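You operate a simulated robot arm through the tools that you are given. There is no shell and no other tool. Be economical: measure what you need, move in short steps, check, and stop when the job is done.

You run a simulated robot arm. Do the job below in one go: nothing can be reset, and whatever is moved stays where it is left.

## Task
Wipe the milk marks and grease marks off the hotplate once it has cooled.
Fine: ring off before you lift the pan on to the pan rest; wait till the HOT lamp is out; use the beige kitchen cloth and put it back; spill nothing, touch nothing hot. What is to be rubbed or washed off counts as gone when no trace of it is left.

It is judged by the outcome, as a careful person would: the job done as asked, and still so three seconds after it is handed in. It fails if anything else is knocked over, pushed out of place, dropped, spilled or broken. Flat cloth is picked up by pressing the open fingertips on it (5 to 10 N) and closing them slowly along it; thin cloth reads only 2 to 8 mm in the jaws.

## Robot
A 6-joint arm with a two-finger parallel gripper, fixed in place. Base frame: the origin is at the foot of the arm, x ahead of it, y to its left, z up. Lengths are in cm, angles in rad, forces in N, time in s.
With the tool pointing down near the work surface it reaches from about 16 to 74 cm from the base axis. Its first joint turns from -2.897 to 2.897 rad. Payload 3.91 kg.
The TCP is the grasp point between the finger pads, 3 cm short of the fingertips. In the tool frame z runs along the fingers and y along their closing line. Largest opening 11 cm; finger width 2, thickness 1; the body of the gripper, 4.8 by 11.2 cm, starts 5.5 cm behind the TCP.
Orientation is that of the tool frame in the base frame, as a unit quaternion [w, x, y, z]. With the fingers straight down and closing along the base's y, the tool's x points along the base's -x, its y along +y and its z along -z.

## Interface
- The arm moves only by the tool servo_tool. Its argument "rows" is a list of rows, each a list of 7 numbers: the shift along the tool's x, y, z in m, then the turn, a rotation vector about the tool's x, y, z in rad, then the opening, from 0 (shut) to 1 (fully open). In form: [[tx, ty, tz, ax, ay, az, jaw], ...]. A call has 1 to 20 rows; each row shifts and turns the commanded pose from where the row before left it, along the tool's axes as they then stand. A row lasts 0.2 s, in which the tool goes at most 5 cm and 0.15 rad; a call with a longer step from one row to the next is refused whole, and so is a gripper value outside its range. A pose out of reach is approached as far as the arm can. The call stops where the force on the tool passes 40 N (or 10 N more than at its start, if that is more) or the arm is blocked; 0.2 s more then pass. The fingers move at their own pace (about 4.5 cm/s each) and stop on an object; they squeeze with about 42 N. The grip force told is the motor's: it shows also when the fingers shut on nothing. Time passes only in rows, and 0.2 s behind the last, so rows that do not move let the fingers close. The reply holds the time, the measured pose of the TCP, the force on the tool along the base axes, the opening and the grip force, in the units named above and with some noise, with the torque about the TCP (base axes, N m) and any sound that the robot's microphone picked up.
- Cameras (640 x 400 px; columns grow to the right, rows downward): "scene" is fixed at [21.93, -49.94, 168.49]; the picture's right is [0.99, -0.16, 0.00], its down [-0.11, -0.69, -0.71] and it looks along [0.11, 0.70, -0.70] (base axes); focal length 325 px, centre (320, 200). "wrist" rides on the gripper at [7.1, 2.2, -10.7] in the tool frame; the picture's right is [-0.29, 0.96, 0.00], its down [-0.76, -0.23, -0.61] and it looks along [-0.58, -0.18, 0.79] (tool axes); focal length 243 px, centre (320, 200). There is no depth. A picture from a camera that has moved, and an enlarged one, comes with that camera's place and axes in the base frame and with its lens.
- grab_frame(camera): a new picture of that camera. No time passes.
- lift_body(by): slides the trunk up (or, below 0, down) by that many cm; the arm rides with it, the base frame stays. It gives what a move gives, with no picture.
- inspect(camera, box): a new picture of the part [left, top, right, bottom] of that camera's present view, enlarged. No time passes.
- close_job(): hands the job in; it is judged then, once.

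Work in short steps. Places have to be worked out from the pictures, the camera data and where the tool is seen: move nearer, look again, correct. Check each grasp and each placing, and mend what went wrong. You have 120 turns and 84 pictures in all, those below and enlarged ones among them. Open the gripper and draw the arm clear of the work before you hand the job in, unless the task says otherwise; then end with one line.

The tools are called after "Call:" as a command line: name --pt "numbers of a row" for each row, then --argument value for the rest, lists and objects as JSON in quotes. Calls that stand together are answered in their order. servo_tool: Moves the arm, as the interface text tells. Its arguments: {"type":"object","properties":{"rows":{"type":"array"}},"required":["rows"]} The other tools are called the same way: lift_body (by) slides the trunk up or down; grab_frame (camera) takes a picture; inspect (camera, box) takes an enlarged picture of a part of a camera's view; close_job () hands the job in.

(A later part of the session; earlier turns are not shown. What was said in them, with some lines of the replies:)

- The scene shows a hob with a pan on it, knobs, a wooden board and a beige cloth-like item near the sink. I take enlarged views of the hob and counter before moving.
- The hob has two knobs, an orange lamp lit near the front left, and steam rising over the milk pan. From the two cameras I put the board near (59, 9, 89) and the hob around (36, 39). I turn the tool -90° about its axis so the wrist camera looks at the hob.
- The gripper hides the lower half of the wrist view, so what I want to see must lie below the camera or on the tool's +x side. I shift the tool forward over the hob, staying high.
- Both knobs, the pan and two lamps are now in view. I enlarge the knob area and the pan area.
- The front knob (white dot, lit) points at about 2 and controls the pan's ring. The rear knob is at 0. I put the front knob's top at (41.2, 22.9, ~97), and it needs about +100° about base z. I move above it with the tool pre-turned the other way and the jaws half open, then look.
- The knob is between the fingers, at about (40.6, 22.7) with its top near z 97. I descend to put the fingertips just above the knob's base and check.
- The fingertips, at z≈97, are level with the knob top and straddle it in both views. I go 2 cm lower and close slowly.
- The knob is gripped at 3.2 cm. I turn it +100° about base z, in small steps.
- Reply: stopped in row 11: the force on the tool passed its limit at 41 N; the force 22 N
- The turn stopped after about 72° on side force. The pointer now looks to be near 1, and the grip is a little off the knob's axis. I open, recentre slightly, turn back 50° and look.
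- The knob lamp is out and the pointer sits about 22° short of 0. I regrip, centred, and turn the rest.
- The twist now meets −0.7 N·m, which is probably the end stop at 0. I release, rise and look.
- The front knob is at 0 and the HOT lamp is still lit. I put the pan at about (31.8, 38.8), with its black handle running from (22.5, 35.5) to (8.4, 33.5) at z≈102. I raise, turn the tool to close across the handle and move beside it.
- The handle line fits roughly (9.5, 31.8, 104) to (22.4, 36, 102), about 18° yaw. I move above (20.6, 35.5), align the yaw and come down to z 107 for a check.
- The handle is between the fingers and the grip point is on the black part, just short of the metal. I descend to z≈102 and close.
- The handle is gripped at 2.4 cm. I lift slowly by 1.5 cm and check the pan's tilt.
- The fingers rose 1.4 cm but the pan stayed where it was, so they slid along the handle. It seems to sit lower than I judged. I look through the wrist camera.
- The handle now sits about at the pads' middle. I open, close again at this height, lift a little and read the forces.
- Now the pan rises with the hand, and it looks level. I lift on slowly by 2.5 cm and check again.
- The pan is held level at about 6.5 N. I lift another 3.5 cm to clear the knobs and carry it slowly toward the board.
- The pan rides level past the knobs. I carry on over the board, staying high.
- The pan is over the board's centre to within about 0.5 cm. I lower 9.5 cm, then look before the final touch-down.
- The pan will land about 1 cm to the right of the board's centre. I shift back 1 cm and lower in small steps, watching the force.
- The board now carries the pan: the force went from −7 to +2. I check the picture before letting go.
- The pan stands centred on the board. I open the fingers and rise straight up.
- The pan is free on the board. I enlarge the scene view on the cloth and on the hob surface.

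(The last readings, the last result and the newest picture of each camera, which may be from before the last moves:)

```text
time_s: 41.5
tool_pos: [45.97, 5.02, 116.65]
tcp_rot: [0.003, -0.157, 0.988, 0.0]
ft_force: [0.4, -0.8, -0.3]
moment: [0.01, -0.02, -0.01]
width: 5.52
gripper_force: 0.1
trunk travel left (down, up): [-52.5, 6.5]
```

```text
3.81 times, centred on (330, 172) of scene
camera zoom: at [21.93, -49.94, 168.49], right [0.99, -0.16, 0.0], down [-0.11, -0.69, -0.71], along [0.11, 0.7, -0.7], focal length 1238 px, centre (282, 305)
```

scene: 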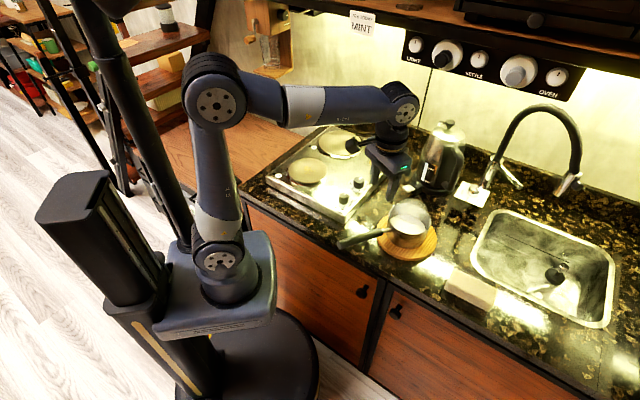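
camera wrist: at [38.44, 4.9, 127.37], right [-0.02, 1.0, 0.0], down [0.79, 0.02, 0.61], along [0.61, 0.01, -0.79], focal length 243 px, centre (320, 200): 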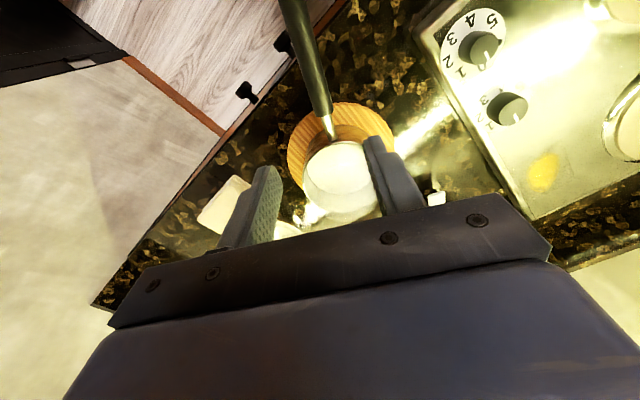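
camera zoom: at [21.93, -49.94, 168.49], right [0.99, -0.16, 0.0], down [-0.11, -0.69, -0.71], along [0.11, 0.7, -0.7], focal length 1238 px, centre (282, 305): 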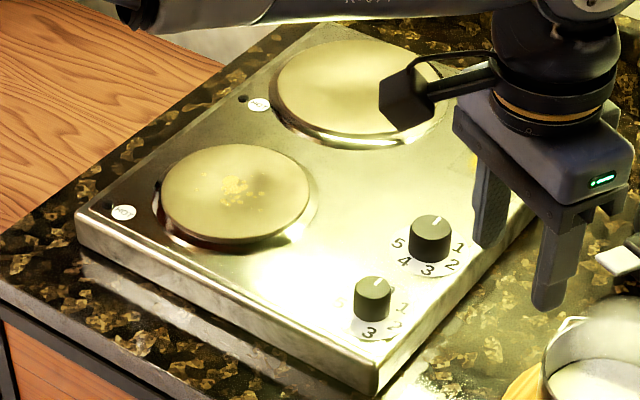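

The front HOT lamp now reads dark. Milk flecks show on the front ring, and the grease spot lies at about (58, 41.5). The cloth is a folded stack of about 12×6 cm centred near (69.2, −11.5), with its long side along the counter. I turn the tool to close across its short side and go above it.

Call:
servo_tool --pt "0 0 0 0 0 0.138 0.9" --pt "0 0 0 0 0 0.138 0.9" --pt "0 0 0 0 0 0.138 0.9" --pt "0 0 0 0 0 0.138 0.9" --pt "0 0 0 0 0 0.138 0.9" --pt "0 0 0 0 0 0.138 0.9" --pt "0 0 0 0 0 0.138 0.9" --pt "0 0 0 0 0 0.138 0.9" --pt "-0.04 0.0068 0 0 0 0 0.9" --pt "-0.04 0.0068 0 0 0 0 0.9" --pt "-0.04 0.0068 0 0 0 0 0.9" --pt "-0.04 0.0068 0 0 0 0 0.9" --pt "-0.04 0.0068 0 0 0 0 0.9" --pt "-0.04 0.0068 0 0 0 0 0.9" --pt "-0.04 0.0068 0 0 0 0 0.9" --pt "0 0 0.04 0 0 0 0.9" --pt "0 0 0.04 0 0 0 0.9" --pt "0 0 0 0 0 0 0.9"

Call:
grab_frame --camera "wrist"

Call:
inspect --camera "scene" --box '[390, 190, 530, 320]'

```text
time_s: 45.3
tool_pos: [69.22, -11.39, 108.62]
tcp_rot: [0.002, 0.384, 0.923, 0.001]
ft_force: [0.5, 0.1, 0.2]
moment: [0.0, 0.01, 0.0]
width: 9.9
gripper_force: 0.1
trunk travel left (down, up): [-52.5, 6.5]
```

```text
44 pictures are left
camera wrist: at [65.6, -4.8, 119.34], right [0.88, 0.47, 0.01], down [0.37, -0.7, 0.61], along [0.29, -0.54, -0.79], focal length 243 px, centre (320, 200)
```

wrist: 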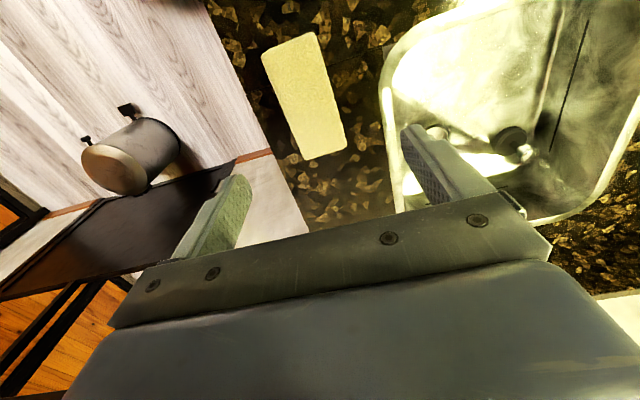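

```text
3.08 times, centred on (460, 255) of scene
camera zoom: at [21.93, -49.94, 168.49], right [0.99, -0.16, 0.0], down [-0.11, -0.69, -0.71], along [0.11, 0.7, -0.7], focal length 1000 px, centre (-111, 31)
```

zoom: 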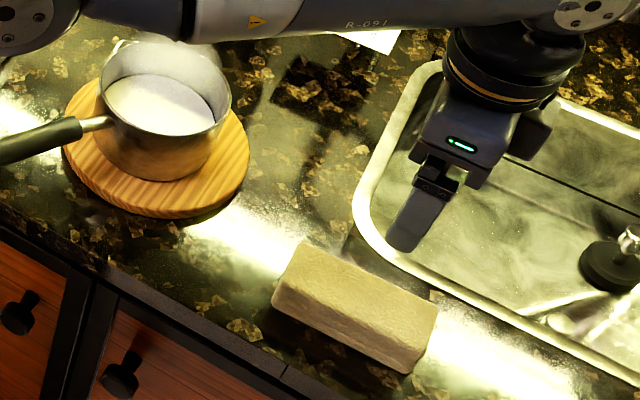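

The wrist view puts the cloth at about (68.2, −12), a little nearer than the tool, with its edges aligned with the closing line. I go down 8 cm and look again.

Call:
servo_tool --pt "0 0 0.03 0 0 0 0.9" --pt "0 0 0.03 0 0 0 0.9" --pt "0 -0.004 0.02 0 0 0 0.9" --pt "0 0 0 0 0 0 0.9"

Call:
grab_frame --camera "wrist"

Call:
inspect --camera "scene" --box '[420, 220, 520, 310]'

```text
time_s: 46.3
tool_pos: [68.87, -11.8, 100.67]
tcp_rot: [0.002, 0.384, 0.923, 0.002]
ft_force: [0.6, 0.8, -0.7]
moment: [0.0, 0.04, -0.05]
width: 9.92
gripper_force: 0.1
trunk travel left (down, up): [-52.5, 6.5]
```

```text
42 pictures are left
camera wrist: at [65.33, -5.19, 111.35], right [0.88, 0.47, 0.01], down [0.37, -0.7, 0.61], along [0.29, -0.54, -0.79], focal length 243 px, centre (320, 200)
```

wrist: 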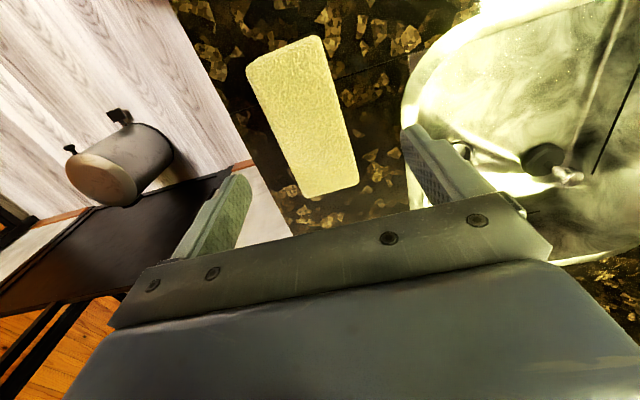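

```text
4.44 times, centred on (470, 265) of scene
camera zoom: at [21.93, -49.94, 168.49], right [0.99, -0.16, 0.0], down [-0.11, -0.69, -0.71], along [0.11, 0.7, -0.7], focal length 1445 px, centre (-347, -89)
```

zoom: 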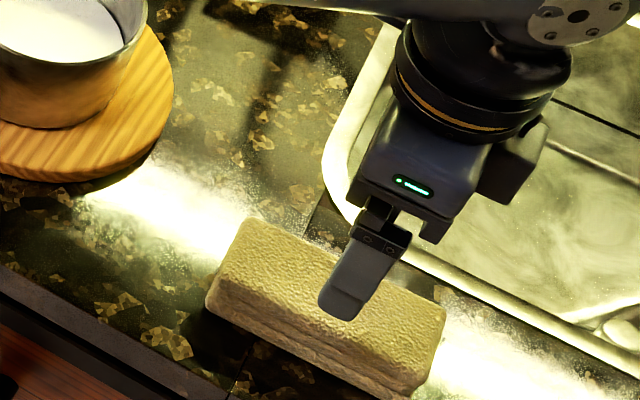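

Both views agree that the cloth is centred between the fingers to within 1 cm. I descend to bring the fingertips to about z 89.8, checking the force.

Call:
servo_tool --pt "0 0 0.03 0 0 0 0.9" --pt "0 0 0.03 0 0 0 0.9" --pt "0 0 0.01 0 0 0 0.9" --pt "0 0 0.009 0 0 0 0.9" --pt "0 0 0 0 0 0 0.9"

Call:
inspect --camera "scene" --box '[420, 220, 520, 310]'

```text
time_s: 47.5
tool_pos: [68.91, -11.77, 92.75]
tcp_rot: [0.002, 0.384, 0.923, 0.001]
ft_force: [0.4, -0.3, -0.6]
moment: [-0.01, -0.01, 0.02]
width: 9.9
gripper_force: 0.0
trunk travel left (down, up): [-52.5, 6.5]
```

```text
4.44 times, centred on (470, 265) of scene
camera zoom: at [21.93, -49.94, 168.49], right [0.99, -0.16, 0.0], down [-0.11, -0.69, -0.71], along [0.11, 0.7, -0.7], focal length 1445 px, centre (-347, -89)
```

zoom: 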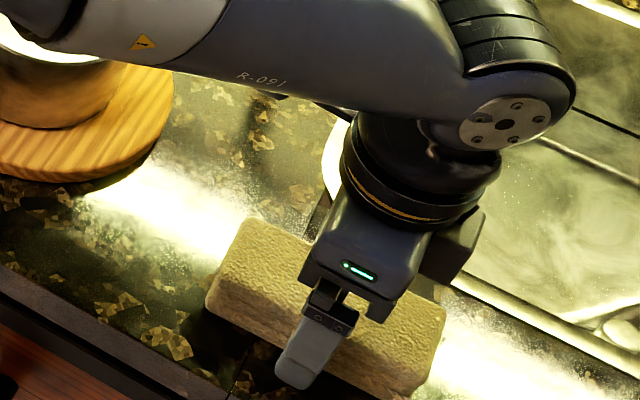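

The fingers straddle the stack with no contact force. I close slowly.

Call:
servo_tool --pt "0 0 0 0 0 0 0.8" --pt "0 0 0 0 0 0 0.7" --pt "0 0 0 0 0 0 0.6" --pt "0 0 0 0 0 0 0.5" --pt "0 0 0 0 0 0 0.4" --pt "0 0 0 0 0 0 0.3" --pt "0 0 0 0 0 0 0.3"

Call:
inspect --camera "scene" --box '[420, 220, 520, 310]'

```text
time_s: 49.1
tool_pos: [69.03, -11.77, 92.87]
tcp_rot: [0.003, 0.385, 0.923, 0.001]
ft_force: [-0.9, -0.7, 0.8]
moment: [-0.01, 0.03, 0.02]
width: 5.53
gripper_force: 41.9
trunk travel left (down, up): [-52.5, 6.5]
```

```text
4.44 times, centred on (470, 265) of scene
camera zoom: at [21.93, -49.94, 168.49], right [0.99, -0.16, 0.0], down [-0.11, -0.69, -0.71], along [0.11, 0.7, -0.7], focal length 1445 px, centre (-347, -89)
```

zoom: 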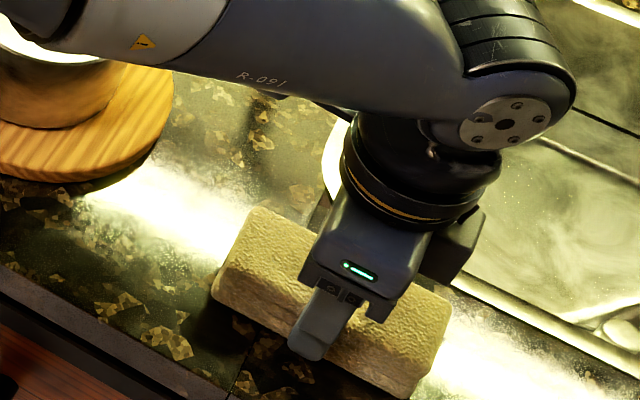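

The cloth is gripped at 5.5 cm and shifted about 0.5 cm toward the wall, which I will undo when I return it. I lift it 18 cm, well over the pan's height.

Call:
servo_tool --pt "0 0 -0.01 0 0 0 0.3" --pt "0 0 -0.02 0 0 0 0.3" --pt "0 0 -0.03 0 0 0 0.3" --pt "0 0 -0.04 0 0 0 0.3" --pt "0 0 -0.04 0 0 0 0.3" --pt "0 0 -0.04 0 0 0 0.3" --pt "0 0 0 0 0 0 0.3"

Call:
grab_frame --camera "scene"

Call:
grab_frame --camera "wrist"

```text
time_s: 50.7
tool_pos: [68.83, -11.9, 110.9]
tcp_rot: [0.002, 0.385, 0.923, 0.002]
ft_force: [-0.6, -0.4, -1.0]
moment: [0.0, -0.03, 0.04]
width: 5.53
gripper_force: 41.7
trunk travel left (down, up): [-52.5, 6.5]
```

```text
38 pictures are left
```

scene: 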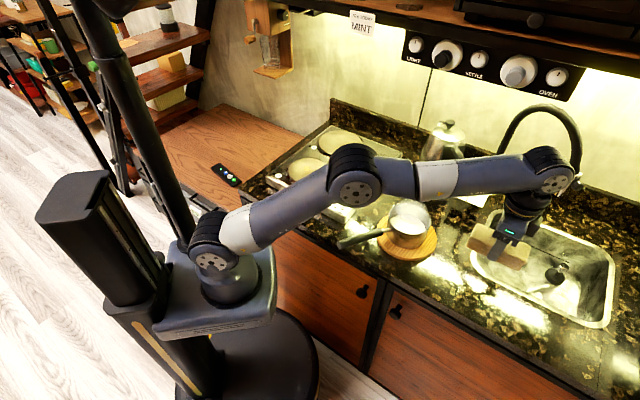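

```text
37 pictures are left
camera wrist: at [65.17, -5.24, 121.59], right [0.88, 0.47, 0.0], down [0.37, -0.7, 0.61], along [0.29, -0.54, -0.79], focal length 243 px, centre (320, 200)
```

wrist: 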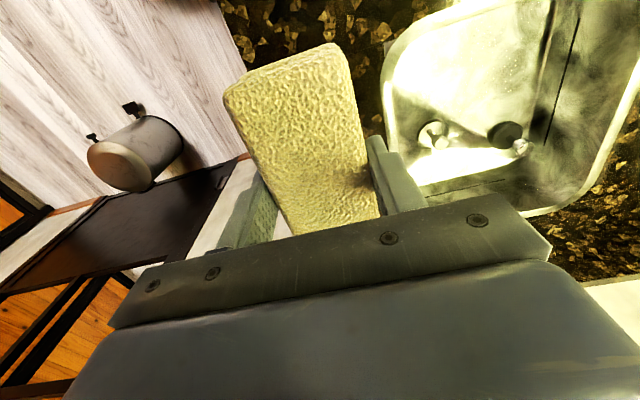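

The cloth is held firmly and level. I raise it to z≈117 and carry it over to the front ring at about (31.5, 39.5), staying high.

Call:
servo_tool --pt "0 0 -0.035 0 0 0 0.3" --pt "0 0 -0.025 0 0 0 0.3" --pt "0.02 0.003 0 0 0 0 0.3" --pt "0.038 0.006 0 0 0 0 0.3" --pt "0.038 0.006 0 0 0 0 0.3" --pt "0.038 0.006 0 0 0 0 0.3" --pt "0.038 0.006 0 0 0 0 0.3" --pt "0.038 0.006 0 0 0 0 0.3" --pt "0.038 0.006 0 0 0 0 0.3" --pt "0.038 0.006 0 0 0 0 0.3" --pt "0.038 0.006 0 0 0 0 0.3" --pt "0.038 0.006 0 0 0 0 0.3" --pt "0.038 0.006 0 0 0 0 0.3" --pt "0.038 0.006 0 0 0 0 0.3" --pt "0.038 0.006 0 0 0 0 0.3" --pt "0.038 0.006 0 0 0 0 0.3" --pt "0.038 0.006 0 0 0 0 0.3" --pt "0.038 0.006 0 0 0 0 0.3" --pt "0.038 0.007 0 0 0 0 0.3" --pt "0 0 0 0 0 0 0.3"

Call:
inspect --camera "scene" --box '[240, 115, 410, 225]'

Call:
grab_frame --camera "wrist"

```text
time_s: 54.9
tool_pos: [31.46, 39.98, 116.56]
tcp_rot: [0.002, 0.384, 0.923, 0.001]
ft_force: [0.5, -0.6, -2.0]
moment: [-0.01, 0.0, 0.03]
width: 5.55
gripper_force: 41.9
trunk travel left (down, up): [-52.5, 6.5]
```

```text
3.64 times, centred on (325, 170) of scene
camera zoom: at [21.93, -49.94, 168.49], right [0.99, -0.16, 0.0], down [-0.11, -0.69, -0.71], along [0.11, 0.7, -0.7], focal length 1182 px, centre (302, 309)
```

zoom: 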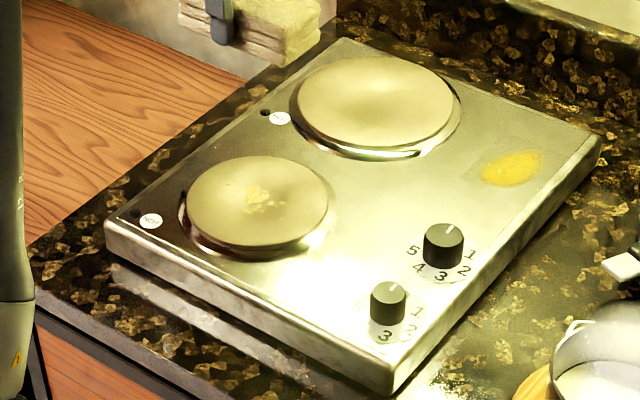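

```text
35 pictures are left
camera wrist: at [27.91, 46.59, 127.34], right [0.88, 0.47, 0.01], down [0.37, -0.7, 0.61], along [0.29, -0.54, -0.79], focal length 243 px, centre (320, 200)
```

wrist: 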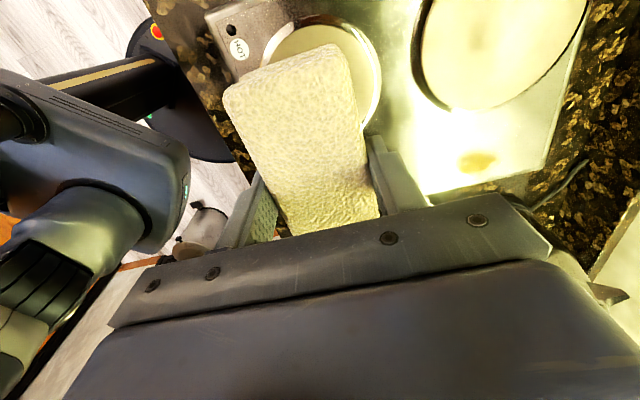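

Both HOT lamps are dark and the marks are in plain view. I zoom in on the two marked areas to learn their full extent.

Call:
inspect --camera "scene" --box '[262, 145, 342, 200]'

Call:
inspect --camera "scene" --box '[335, 120, 415, 175]'

```text
7.27 times, centred on (302, 172) of scene
camera zoom: at [21.93, -49.94, 168.49], right [0.99, -0.16, 0.0], down [-0.11, -0.69, -0.71], along [0.11, 0.7, -0.7], focal length 2364 px, centre (451, 400)
```

zoom: 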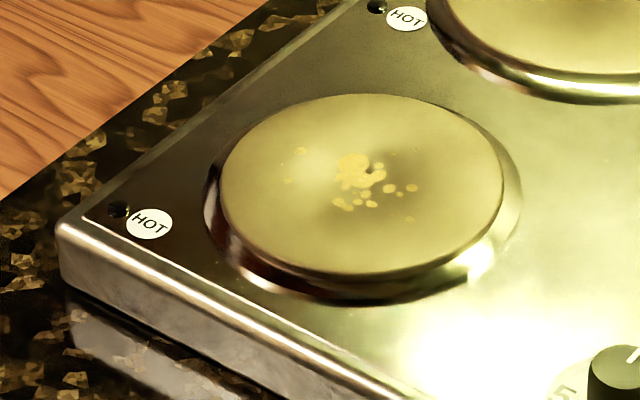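

```text
7.27 times, centred on (375, 148) of scene
camera zoom: at [21.93, -49.94, 168.49], right [0.99, -0.16, 0.0], down [-0.11, -0.69, -0.71], along [0.11, 0.7, -0.7], focal length 2364 px, centre (-80, 582)
```

zoom: 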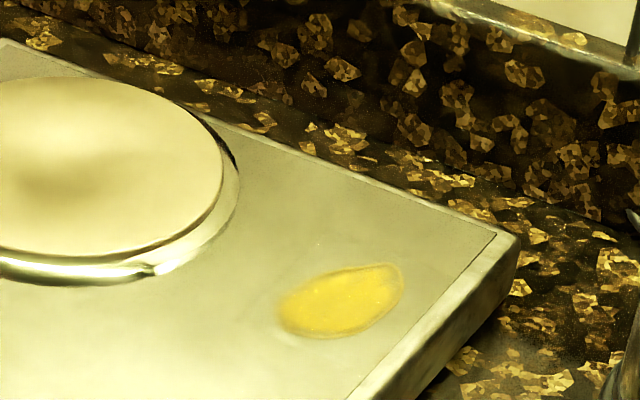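

The milk marks lie within about 3.5 cm of (31.3, 40). The grease covers about ±3.2 cm around (58.4, 42). Both lamps are out, so I lower the cloth toward the ring to just above contact.

Call:
servo_tool --pt "0 0 0.04 0 0 0 0.3" --pt "0 0 0.04 0 0 0 0.3" --pt "0 0 0.04 0 0 0 0.3" --pt "0 0 0.03 0 0 0 0.3" --pt "0 0 0.01 0 0 0 0.3" --pt "0 0 0.004 0 0 0 0.3" --pt "0 0 0 0 0 0 0.3"

Call:
inspect --camera "scene" --box '[250, 120, 370, 220]'

```text
time_s: 56.5
tool_pos: [31.71, 39.8, 100.29]
tcp_rot: [0.002, 0.384, 0.923, 0.001]
ft_force: [0.2, 0.1, -0.7]
moment: [0.0, 0.01, 0.0]
width: 5.55
gripper_force: 42.7
trunk travel left (down, up): [-52.5, 6.5]
```

```text
4.00 times, centred on (310, 170) of scene
camera zoom: at [21.93, -49.94, 168.49], right [0.99, -0.16, 0.0], down [-0.11, -0.69, -0.71], along [0.11, 0.7, -0.7], focal length 1300 px, centre (360, 320)
```

zoom: 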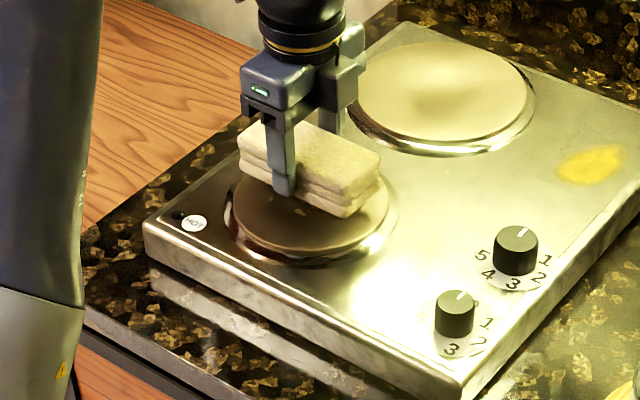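

The cloth is a couple of cm above the ring. I step down in 3 mm rows until I feel contact.

Call:
servo_tool --pt "0 0 0.003 0 0 0 0.3" --pt "0 0 0.003 0 0 0 0.3" --pt "0 0 0.003 0 0 0 0.3" --pt "0 0 0.002 0 0 0 0.3"

```text
time_s: 57.5
tool_pos: [31.76, 39.81, 99.15]
tcp_rot: [0.002, 0.385, 0.923, 0.001]
ft_force: [0.6, -1.2, -1.8]
moment: [0.0, 0.0, 0.04]
width: 5.55
gripper_force: 41.9
trunk travel left (down, up): [-52.5, 6.5]
```

No contact yet at z 99.15. I go on down in small steps.

Call:
servo_tool --pt "0 0 0.003 0 0 0 0.3" --pt "0 0 0.002 0 0 0 0.3" --pt "0 0 0.002 0 0 0 0.3"

Call:
inspect --camera "scene" --box '[260, 130, 340, 200]'

```text
time_s: 58.3
tool_pos: [31.67, 39.74, 98.51]
tcp_rot: [0.002, 0.384, 0.923, 0.001]
ft_force: [0.8, -0.3, -0.9]
moment: [0.0, 0.01, -0.01]
width: 5.53
gripper_force: 41.9
trunk travel left (down, up): [-52.5, 6.5]
```

```text
5.71 times, centred on (300, 165) of scene
camera zoom: at [21.93, -49.94, 168.49], right [0.99, -0.16, 0.0], down [-0.11, -0.69, -0.71], along [0.11, 0.7, -0.7], focal length 1858 px, centre (434, 400)
```

zoom: 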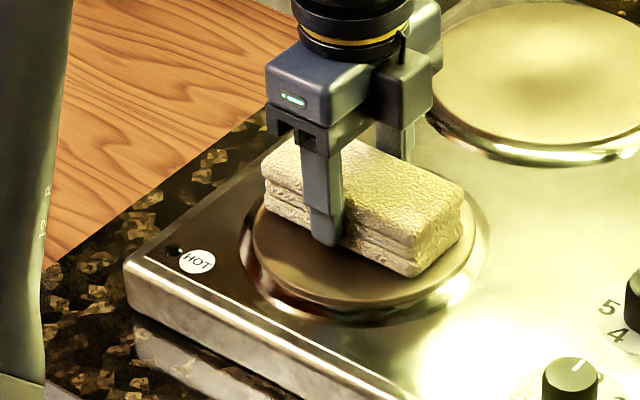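

Call:
servo_tool --pt "0 0 0.002 0 0 0 0.3" --pt "0 0 0.002 0 0 0 0.3"

```text
time_s: 58.9
tool_pos: [31.72, 39.76, 98.35]
tcp_rot: [0.003, 0.383, 0.924, 0.003]
ft_force: [0.2, -1.4, 25.0]
moment: [-0.76, 0.09, 0.04]
width: 5.55
gripper_force: 42.0
trunk travel left (down, up): [-52.5, 6.5]
```

Contact came at z≈98.4 and the press is 25 N. I back off 1.5 mm for a gentler press and rub across the marks both ways.

Call:
servo_tool --pt "0 0 -0.0015 0 0 0 0.3" --pt "0 0.015 0 0 0 0 0.3" --pt "0 0.015 0 0 0 0 0.3" --pt "0 -0.015 0 0 0 0 0.3" --pt "0 -0.015 0 0 0 0 0.3" --pt "0 -0.015 0 0 0 0 0.3" --pt "0 -0.015 0 0 0 0 0.3" --pt "0 0.015 0 0 0 0 0.3" --pt "0 0.015 0 0 0 0 0.3" --pt "0.015 0 0 0 0 0 0.3" --pt "0.015 0 0 0 0 0 0.3" --pt "-0.015 0 0 0 0 0 0.3" --pt "-0.015 0 0 0 0 0 0.3" --pt "-0.015 0 0 0 0 0 0.3" --pt "-0.015 0 0 0 0 0 0.3" --pt "0.015 0 0 0 0 0 0.3" --pt "0.015 0 0 0 0 0 0.3"

```text
time_s: 62.5
tool_pos: [31.75, 39.72, 98.33]
tcp_rot: [0.002, 0.383, 0.924, 0.001]
ft_force: [5.8, -5.7, 25.3]
moment: [-0.71, -0.33, 0.25]
width: 5.55
gripper_force: 41.4
trunk travel left (down, up): [-52.5, 6.5]
```

The rub was at about 25 N and the cloth stayed in the grip. I lift 18 cm to see the ring.

Call:
servo_tool --pt "0 0 -0.01 0 0 0 0.3" --pt "0 0 -0.03 0 0 0 0.3" --pt "0 0 -0.045 0 0 0 0.3" --pt "0 0 -0.045 0 0 0 0.3" --pt "0 0 -0.045 0 0 0 0.3" --pt "0 0 0 0 0 0 0.3"

Call:
inspect --camera "scene" --box '[262, 145, 342, 200]'

```text
time_s: 63.9
tool_pos: [31.62, 39.71, 115.69]
tcp_rot: [0.002, 0.384, 0.923, 0.0]
ft_force: [0.3, -1.4, -1.0]
moment: [0.01, -0.01, -0.01]
width: 5.54
gripper_force: 42.2
trunk travel left (down, up): [-52.5, 6.5]
```

```text
7.27 times, centred on (302, 172) of scene
camera zoom: at [21.93, -49.94, 168.49], right [0.99, -0.16, 0.0], down [-0.11, -0.69, -0.71], along [0.11, 0.7, -0.7], focal length 2364 px, centre (451, 400)
```

zoom: 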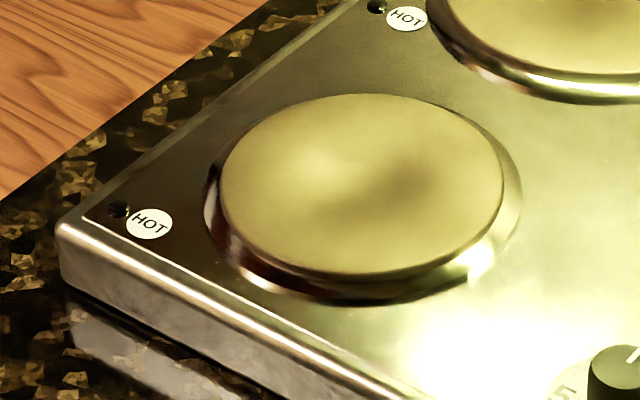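

The milk marks are gone. The grease spans about u 9–13.5 and v 67–75.5 in counter axes, close to the reach limit. I turn the cloth 90° so its long side runs toward the wall, and move above (57.8, 41.9).

Call:
servo_tool --pt "0 0 0 0 0 -0.143 0.3" --pt "0 0 0 0 0 -0.143 0.3" --pt "0 0 0 0 0 -0.143 0.3" --pt "0 0 0 0 0 -0.143 0.3" --pt "0 0 0 0 0 -0.143 0.3" --pt "0 0 0 0 0 -0.143 0.3" --pt "0 0 0 0 0 -0.143 0.3" --pt "0 0 0 0 0 -0.143 0.3" --pt "0 0 0 0 0 -0.143 0.3" --pt "0 0 0 0 0 -0.143 0.3" --pt "0 0 0 0 0 -0.141 0.3" --pt "-0.029 -0.0243 0 0 0 0 0.3" --pt "-0.029 -0.0243 0 0 0 0 0.3" --pt "-0.029 -0.0243 0 0 0 0 0.3" --pt "-0.029 -0.0243 0 0 0 0 0.3" --pt "-0.029 -0.0243 0 0 0 0 0.3" --pt "-0.029 -0.0243 0 0 0 0 0.3" --pt "-0.029 -0.0243 0 0 0 0 0.3" --pt "0 0 0 0 0 0 0.3"

Call:
grab_frame --camera "scene"

```text
time_s: 67.9
tool_pos: [55.12, 41.55, 115.74]
tcp_rot: [0.003, -0.381, 0.924, 0.0]
ft_force: [0.0, 0.2, -1.0]
moment: [-0.01, 0.01, 0.01]
width: 5.55
gripper_force: 42.1
out of reach, approached as far as the arm can: row 18
trunk travel left (down, up): [-52.5, 6.5]
```

```text
29 pictures are left
```

scene: 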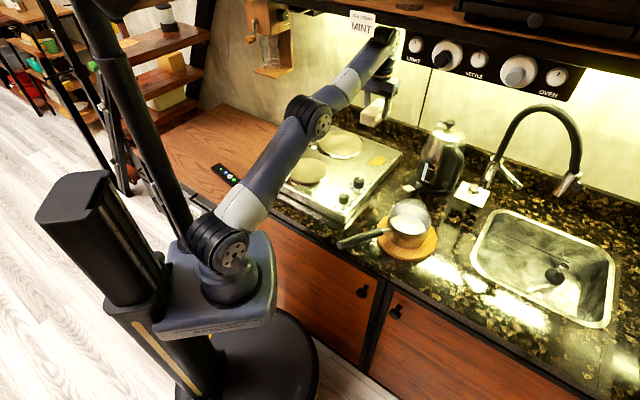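

The arm is fully stretched at this height, so I descend first to z≈104 and then complete the shift.

Call:
servo_tool --pt "0 0 0.04 0 0 0 0.3" --pt "0 0 0.04 0 0 0 0.3" --pt "0 0 0.035 0 0 0 0.3" --pt "0 0 0 0 0 0 0.3"

```text
time_s: 68.9
tool_pos: [55.04, 41.62, 104.23]
tcp_rot: [0.002, -0.381, 0.924, -0.001]
ft_force: [-0.1, -0.7, -1.0]
moment: [0.01, 0.04, -0.01]
width: 5.53
gripper_force: 42.3
trunk travel left (down, up): [-52.5, 6.5]
```

Call:
servo_tool --pt "-0.011 -0.0085 0 0 0 0 0.3" --pt "-0.011 -0.0085 0 0 0 0 0.3" --pt "0 0 0.02 0 0 0 0.3" --pt "0 0 0.02 0 0 0 0.3" --pt "0 0 0 0 0 0 0.3"

Call:
inspect --camera "scene" --box '[325, 90, 445, 190]'

```text
time_s: 70.1
tool_pos: [57.78, 41.92, 100.28]
tcp_rot: [0.002, -0.38, 0.925, -0.002]
ft_force: [0.3, -0.3, -1.6]
moment: [0.0, 0.01, 0.02]
width: 5.54
gripper_force: 42.2
trunk travel left (down, up): [-52.5, 6.5]
```

```text
4.00 times, centred on (385, 140) of scene
camera zoom: at [21.93, -49.94, 168.49], right [0.99, -0.16, 0.0], down [-0.11, -0.69, -0.71], along [0.11, 0.7, -0.7], focal length 1300 px, centre (60, 440)
```

zoom: 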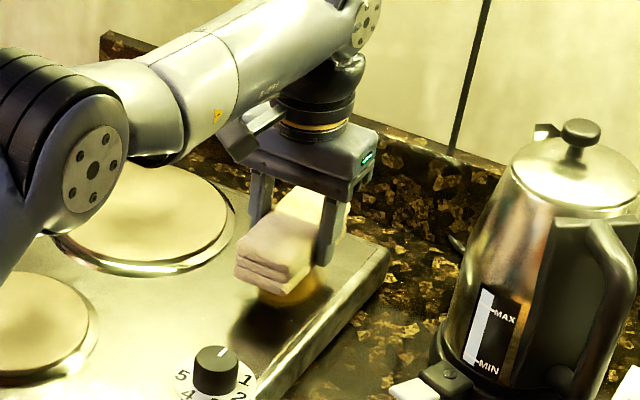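

The cloth hangs over the grease. I lower in small steps to contact.

Call:
servo_tool --pt "0 0 0.006 0 0 0 0.3" --pt "0 0 0.006 0 0 0 0.3" --pt "0 0 0.004 0 0 0 0.3" --pt "0 0 0.003 0 0 0 0.3"

```text
time_s: 71.1
tool_pos: [57.79, 41.87, 98.36]
tcp_rot: [0.003, -0.381, 0.924, 0.0]
ft_force: [-0.6, -0.1, -1.8]
moment: [0.03, 0.0, 0.0]
width: 5.52
gripper_force: 41.6
trunk travel left (down, up): [-52.5, 6.5]
```

Call:
servo_tool --pt "0 0 0.003 0 0 0 0.3" --pt "0 0 0.002 0 0 0 0.3" --pt "0 0 0.002 0 0 0 0.3"

```text
time_s: 71.9
tool_pos: [57.85, 41.85, 97.62]
tcp_rot: [0.002, -0.381, 0.925, -0.001]
ft_force: [-0.2, 0.2, -1.1]
moment: [-0.01, 0.03, 0.01]
width: 5.55
gripper_force: 42.2
trunk travel left (down, up): [-52.5, 6.5]
```

Still no contact at 97.6, so I go on in 2 mm steps.

Call:
servo_tool --pt "0 0 0.002 0 0 0 0.3" --pt "0 0 0.002 0 0 0 0.3"

```text
time_s: 72.5
tool_pos: [57.9, 41.89, 97.19]
tcp_rot: [0.001, -0.382, 0.924, -0.001]
ft_force: [0.0, 0.4, -1.2]
moment: [-0.01, -0.04, -0.02]
width: 5.52
gripper_force: 41.9
trunk travel left (down, up): [-52.5, 6.5]
```

Call:
servo_tool --pt "0 0 0.002 0 0 0 0.3" --pt "0 0 0.0015 0 0 0 0.3"

```text
time_s: 73.1
tool_pos: [57.77, 42.04, 97.06]
tcp_rot: [0.004, -0.381, 0.924, 0.0]
ft_force: [1.3, 1.1, 12.5]
moment: [-0.25, 0.63, -0.04]
width: 5.53
gripper_force: 41.6
trunk travel left (down, up): [-52.5, 6.5]
```

Contact, at 12.5 N. I rub across and along the grease within the clear area.

Call:
servo_tool --pt "0 0.0125 0 0 0 0 0.3" --pt "0 0.0125 0 0 0 0 0.3" --pt "0 -0.0125 0 0 0 0 0.3" --pt "0 -0.0125 0 0 0 0 0.3" --pt "0 -0.0125 0 0 0 0 0.3" --pt "0 -0.0125 0 0 0 0 0.3" --pt "0 0.0125 0 0 0 0 0.3" --pt "0 0.0125 0 0 0 0 0.3" --pt "-0.01 0 0 0 0 0 0.3" --pt "0.01 0 0 0 0 0 0.3" --pt "0.01 0 0 0 0 0 0.3" --pt "0.01 0 0 0 0 0 0.3" --pt "-0.01 0 0 0 0 0 0.3" --pt "-0.01 0 0 0 0 0 0.3" --pt "0 0.0125 0 0 0 0 0.3" --pt "0 0.0125 0 0 0 0 0.3" --pt "0 -0.0125 0 0 0 0 0.3" --pt "0 -0.0125 0 0 0 0 0.3" --pt "0 -0.0125 0 0 0 0 0.3" --pt "0 0.0125 0 0 0 0 0.3"

```text
time_s: 77.3
tool_pos: [58.01, 41.63, 97.02]
tcp_rot: [0.004, -0.379, 0.925, -0.001]
ft_force: [5.9, -6.9, 24.1]
moment: [0.25, -0.12, -0.11]
width: 5.55
gripper_force: 41.5
trunk travel left (down, up): [-52.5, 6.5]
```

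Now I lift 8 cm and draw back to see the spot.

Call:
servo_tool --pt "0 0 -0.01 0 0 0 0.3" --pt "0 0 -0.03 0 0 0 0.3" --pt "0 0 -0.04 0 0 0 0.3" --pt "0.03 0 -0.01 0 0 0 0.3" --pt "0.04 0 -0.02 0 0 0 0.3" --pt "0.04 0 -0.03 0 0 0 0.3" --pt "0.04 0.02 -0.02 0 0 0 0.3" --pt "0.04 0.03 0 0 0 0 0.3" --pt "0 0 0 0 0 0 0.3"

Call:
inspect --camera "scene" --box '[240, 115, 410, 225]'

```text
time_s: 79.3
tool_pos: [40.74, 31.99, 112.83]
tcp_rot: [0.003, -0.381, 0.925, 0.0]
ft_force: [0.7, -0.4, -0.4]
moment: [-0.02, 0.01, -0.01]
width: 5.54
gripper_force: 42.0
trunk travel left (down, up): [-52.5, 6.5]
```

```text
3.64 times, centred on (325, 170) of scene
camera zoom: at [21.93, -49.94, 168.49], right [0.99, -0.16, 0.0], down [-0.11, -0.69, -0.71], along [0.11, 0.7, -0.7], focal length 1182 px, centre (302, 309)
```

zoom: 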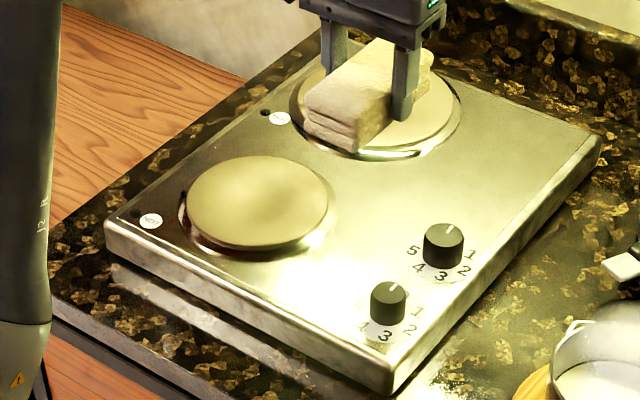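

The grease looks gone. I zoom in to confirm that no trace is left, and check around the other areas.

Call:
inspect --camera "scene" --box '[350, 130, 410, 175]'

Call:
inspect --camera "scene" --box '[290, 155, 380, 220]'

```text
8.89 times, centred on (380, 152) of scene
camera zoom: at [21.93, -49.94, 168.49], right [0.99, -0.16, 0.0], down [-0.11, -0.69, -0.71], along [0.11, 0.7, -0.7], focal length 2890 px, centre (-213, 622)
```

zoom: 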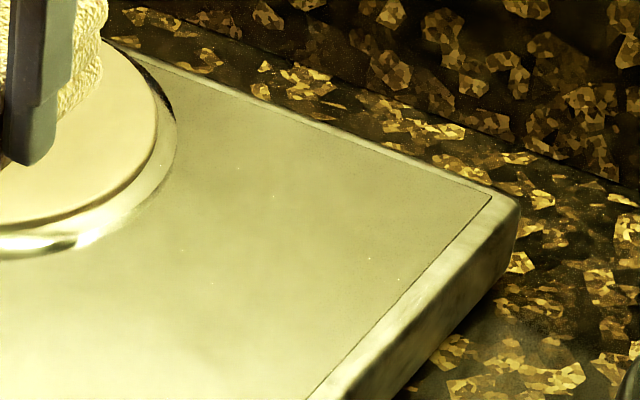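

```text
6.15 times, centred on (335, 188) of scene
camera zoom: at [21.93, -49.94, 168.49], right [0.99, -0.16, 0.0], down [-0.11, -0.69, -0.71], along [0.11, 0.7, -0.7], focal length 2000 px, centre (228, 277)
```

zoom: 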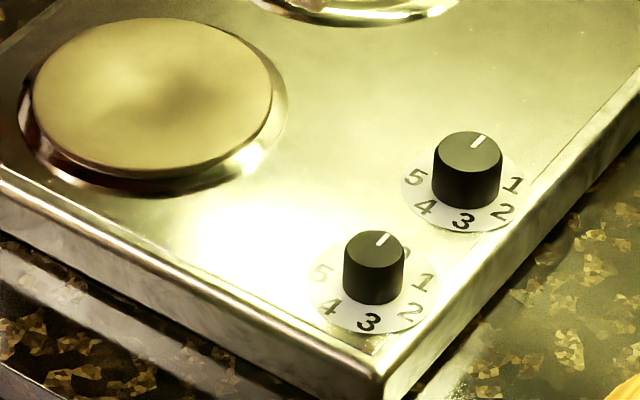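

The hob is clean and both knobs read 0. I turn the cloth back to its first orientation, raise it, and carry it back over its place at about (68.6, −12.2).

Call:
servo_tool --pt "0 0 -0.01 0 0 0.142 0.3" --pt "0 0 -0.01 0 0 0.142 0.3" --pt "0 0 -0.01 0 0 0.142 0.3" --pt "0 0 -0.01 0 0 0.142 0.3" --pt "0 0 0 0 0 0.142 0.3" --pt "0 0 0 0 0 0.142 0.3" --pt "0 0 0 0 0 0.142 0.3" --pt "0 0 0 0 0 0.142 0.3" --pt "0 0 0 0 0 0.142 0.3" --pt "0 0 0 0 0 0.142 0.3" --pt "0 0 0 0 0 0.142 0.3" --pt "0 0 0 0 0 0 0.3"

Call:
servo_tool --pt "-0.02 -0.004 0 0 0 0 0.3" --pt "-0.0375 -0.0085 0 0 0 0 0.3" --pt "-0.0375 -0.0085 0 0 0 0 0.3" --pt "-0.0375 -0.0085 0 0 0 0 0.3" --pt "-0.0375 -0.0085 0 0 0 0 0.3" --pt "-0.0375 -0.0085 0 0 0 0 0.3" --pt "-0.0375 -0.0085 0 0 0 0 0.3" --pt "-0.0375 -0.0085 0 0 0 0 0.3" --pt "-0.0375 -0.0085 0 0 0 0 0.3" --pt "-0.0375 -0.0085 0 0 0 0 0.3" --pt "-0.0375 -0.0085 0 0 0 0 0.3" --pt "-0.0375 -0.0085 0 0 0 0 0.3" --pt "-0.0375 -0.0085 0 0 0 0 0.3" --pt "-0.0375 -0.0085 0 0 0 0 0.3" --pt "0 0 0 0 0 0 0.3"

```text
time_s: 81.9
tool_pos: [40.63, 32.13, 116.79]
tcp_rot: [0.002, 0.382, 0.924, 0.0]
ft_force: [0.6, 0.0, -0.9]
moment: [0.01, 0.0, -0.02]
width: 5.54
gripper_force: 41.8
trunk travel left (down, up): [-52.5, 6.5]
```

```text
time_s: 85.1
tool_pos: [68.86, -11.79, 116.78]
tcp_rot: [0.003, 0.38, 0.925, 0.002]
ft_force: [1.1, 0.3, -0.9]
moment: [-0.03, -0.02, 0.01]
width: 5.56
gripper_force: 41.9
trunk travel left (down, up): [-52.5, 6.5]
```

The cloth is above its place. I shift 0.5 cm toward the front and lower to z≈96, then look.

Call:
servo_tool --pt "0 -0.005 0.03 0 0 0 0.3" --pt "0 0 0.04 0 0 0 0.3" --pt "0 0 0.04 0 0 0 0.3" --pt "0 0 0.04 0 0 0 0.3" --pt "0 0 0.035 0 0 0 0.3" --pt "0 0 0.02 0 0 0 0.3" --pt "0 0 0 0 0 0 0.3"

Call:
inspect --camera "scene" --box '[420, 220, 520, 310]'

```text
time_s: 86.7
tool_pos: [68.4, -12.07, 96.26]
tcp_rot: [0.002, 0.381, 0.925, 0.001]
ft_force: [-0.5, 0.5, -0.9]
moment: [0.01, 0.0, 0.01]
width: 5.55
gripper_force: 42.3
trunk travel left (down, up): [-52.5, 6.5]
```

```text
4.44 times, centred on (470, 265) of scene
camera zoom: at [21.93, -49.94, 168.49], right [0.99, -0.16, 0.0], down [-0.11, -0.69, -0.71], along [0.11, 0.7, -0.7], focal length 1445 px, centre (-347, -89)
```

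zoom: 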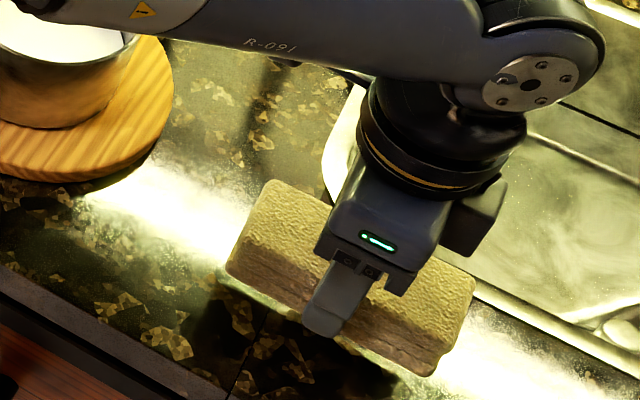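

Call:
servo_tool --pt "0 0 0.015 0 0 0 0.3" --pt "0 0 0.01 0 0 0 0.3" --pt "0 0 0.004 0 0 0 0.3" --pt "0 0 0.003 0 0 0 0.3"

```text
time_s: 87.7
tool_pos: [68.54, -12.1, 93.2]
tcp_rot: [0.003, 0.381, 0.925, 0.001]
ft_force: [-0.8, 0.1, -1.3]
moment: [0.01, 0.0, -0.01]
width: 5.52
gripper_force: 42.2
trunk travel left (down, up): [-52.5, 6.5]
```

No contact yet at 93.2, so I take a few more millimetres.

Call:
servo_tool --pt "0 0 0.002 0 0 0 0.3" --pt "0 0 0.002 0 0 0 0.3"

```text
time_s: 88.3
tool_pos: [68.46, -12.14, 92.85]
tcp_rot: [0.002, 0.38, 0.925, 0.001]
ft_force: [-0.2, -0.1, -0.7]
moment: [0.01, 0.01, 0.02]
width: 5.53
gripper_force: 42.6
trunk travel left (down, up): [-52.5, 6.5]
```

Call:
servo_tool --pt "0 0 0.0015 0 0 0 0.3" --pt "0 0 0.0015 0 0 0 0.3"

Call:
inspect --camera "scene" --box '[420, 220, 520, 310]'

```text
time_s: 88.9
tool_pos: [68.52, -12.1, 92.57]
tcp_rot: [0.004, 0.38, 0.925, 0.002]
ft_force: [-0.5, 1.3, 12.7]
moment: [-0.24, 0.13, -0.01]
width: 5.54
gripper_force: 41.9
trunk travel left (down, up): [-52.5, 6.5]
```

```text
4.44 times, centred on (470, 265) of scene
camera zoom: at [21.93, -49.94, 168.49], right [0.99, -0.16, 0.0], down [-0.11, -0.69, -0.71], along [0.11, 0.7, -0.7], focal length 1445 px, centre (-347, -89)
```

zoom: 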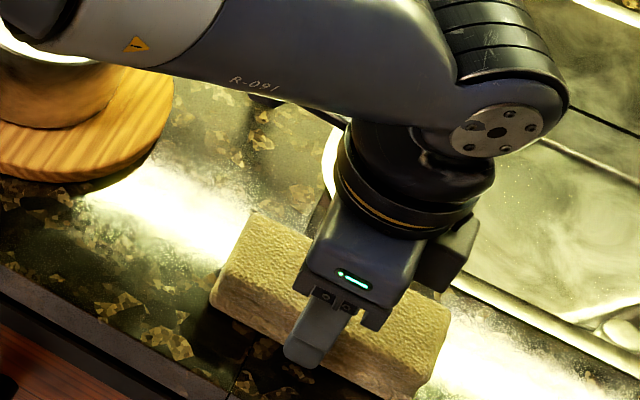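

The cloth rests on the counter, within about half a centimetre of its first place. I ease off, open and rise straight up.

Call:
servo_tool --pt "0 0 -0.001 0 0 0 0.5" --pt "0 0 0 0 0 0 0.65" --pt "0 0 0 0 0 0 0.8" --pt "0 0 0 0 0 0 0.85" --pt "0 0 -0.02 0 0 0 0.85" --pt "0 0 -0.04 0 0 0 0.85" --pt "0 0 -0.045 0 0 0 0.85" --pt "0 0 -0.045 0 0 0 0.85" --pt "0 0 -0.045 0 0 0 0.85" --pt "0 0 -0.03 0 0 0 0.85" --pt "0 0 0 0 0 0 0.85"

Call:
grab_frame --camera "scene"

Call:
inspect --camera "scene" --box '[425, 250, 515, 320]'

```text
time_s: 91.3
tool_pos: [68.44, -12.25, 115.22]
tcp_rot: [0.003, 0.38, 0.925, 0.001]
ft_force: [0.0, 0.3, -0.4]
moment: [-0.03, 0.03, -0.03]
width: 9.36
gripper_force: 0.0
trunk travel left (down, up): [-52.5, 6.5]
```

```text
22 pictures are left
```

scene: 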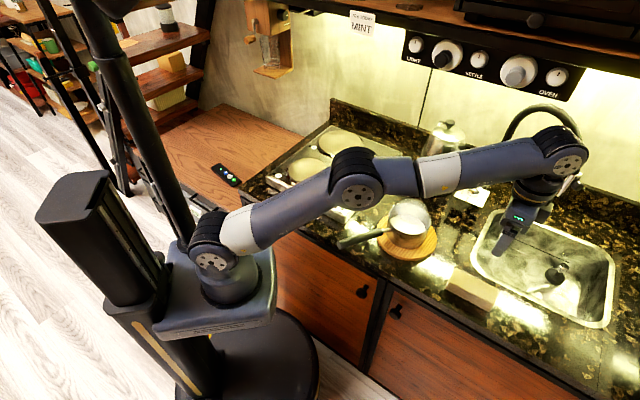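

```text
5.71 times, centred on (470, 285) of scene
camera zoom: at [21.93, -49.94, 168.49], right [0.99, -0.16, 0.0], down [-0.11, -0.69, -0.71], along [0.11, 0.7, -0.7], focal length 1858 px, centre (-537, -286)
```

zoom: 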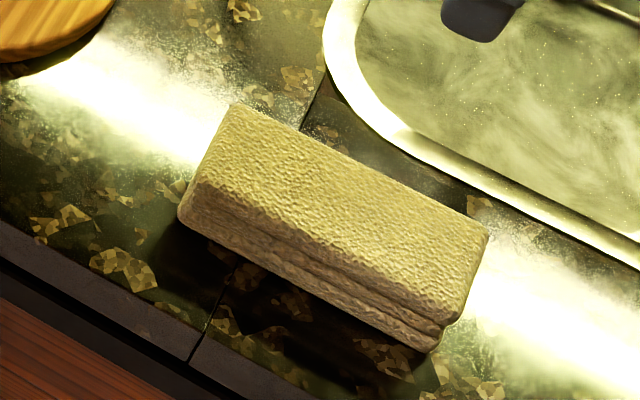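

The cloth is back in its place. I draw the arm back toward its starting pose, high above the counter, and take a last look.

Call:
servo_tool --pt "0.035 -0.005 0 0 0 0 0.85" --pt "0.035 -0.005 -0.01 0 0 0 0.85" --pt "0.035 -0.005 -0.02 0 0 0 0.85" --pt "0.035 -0.005 -0.02 0 0 0 0.85" --pt "0.035 -0.005 -0.02 0 0 0 0.85" --pt "0.035 -0.02 -0.02 0 0 0 0.85" --pt "0.035 -0.03 -0.01 0 0 0 0.85" --pt "0.02 -0.03 0 0 0 0 0.85" --pt "0 -0.03 0 0 0 0 0.85" --pt "0 0 0 0 0 0 0.85"

Call:
grab_frame --camera "scene"

Call:
inspect --camera "scene" --box '[240, 115, 460, 275]'

```text
time_s: 93.5
tool_pos: [40.08, -3.2, 124.95]
tcp_rot: [0.002, 0.381, 0.925, 0.001]
ft_force: [-0.3, 0.2, 0.1]
moment: [0.03, -0.05, -0.01]
width: 9.36
gripper_force: 0.1
trunk travel left (down, up): [-52.5, 6.5]
```

```text
20 pictures are left
```

scene: 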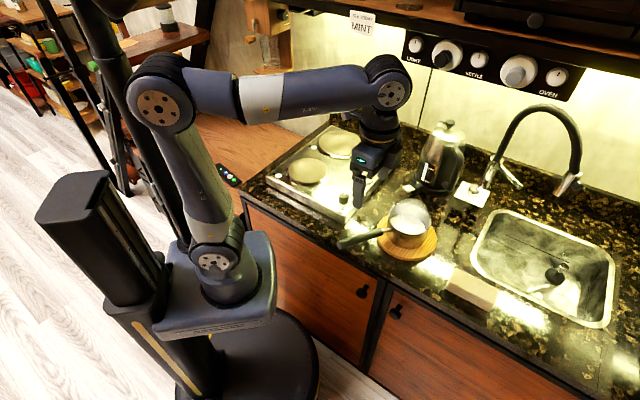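

```text
2.50 times, centred on (350, 195) of scene
camera zoom: at [21.93, -49.94, 168.49], right [0.99, -0.16, 0.0], down [-0.11, -0.69, -0.71], along [0.11, 0.7, -0.7], focal length 813 px, centre (245, 212)
```

zoom: 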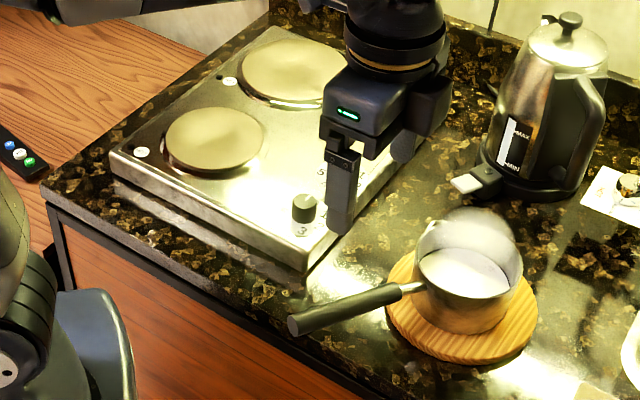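

Everything is in order: the rings are off and clean, the pan is on the rest, the cloth is back, and the arm is clear with its jaws open. I hand the job in.

Call:
close_job

```text
The job is handed in.
```

The milk and grease marks are off the hotplate with no trace left in the close-up pictures; the ring was turned off before the pan went on its rest, I wiped only once the HOT lamp was out, and the beige cloth is back within about half a centimetre of where it lay.
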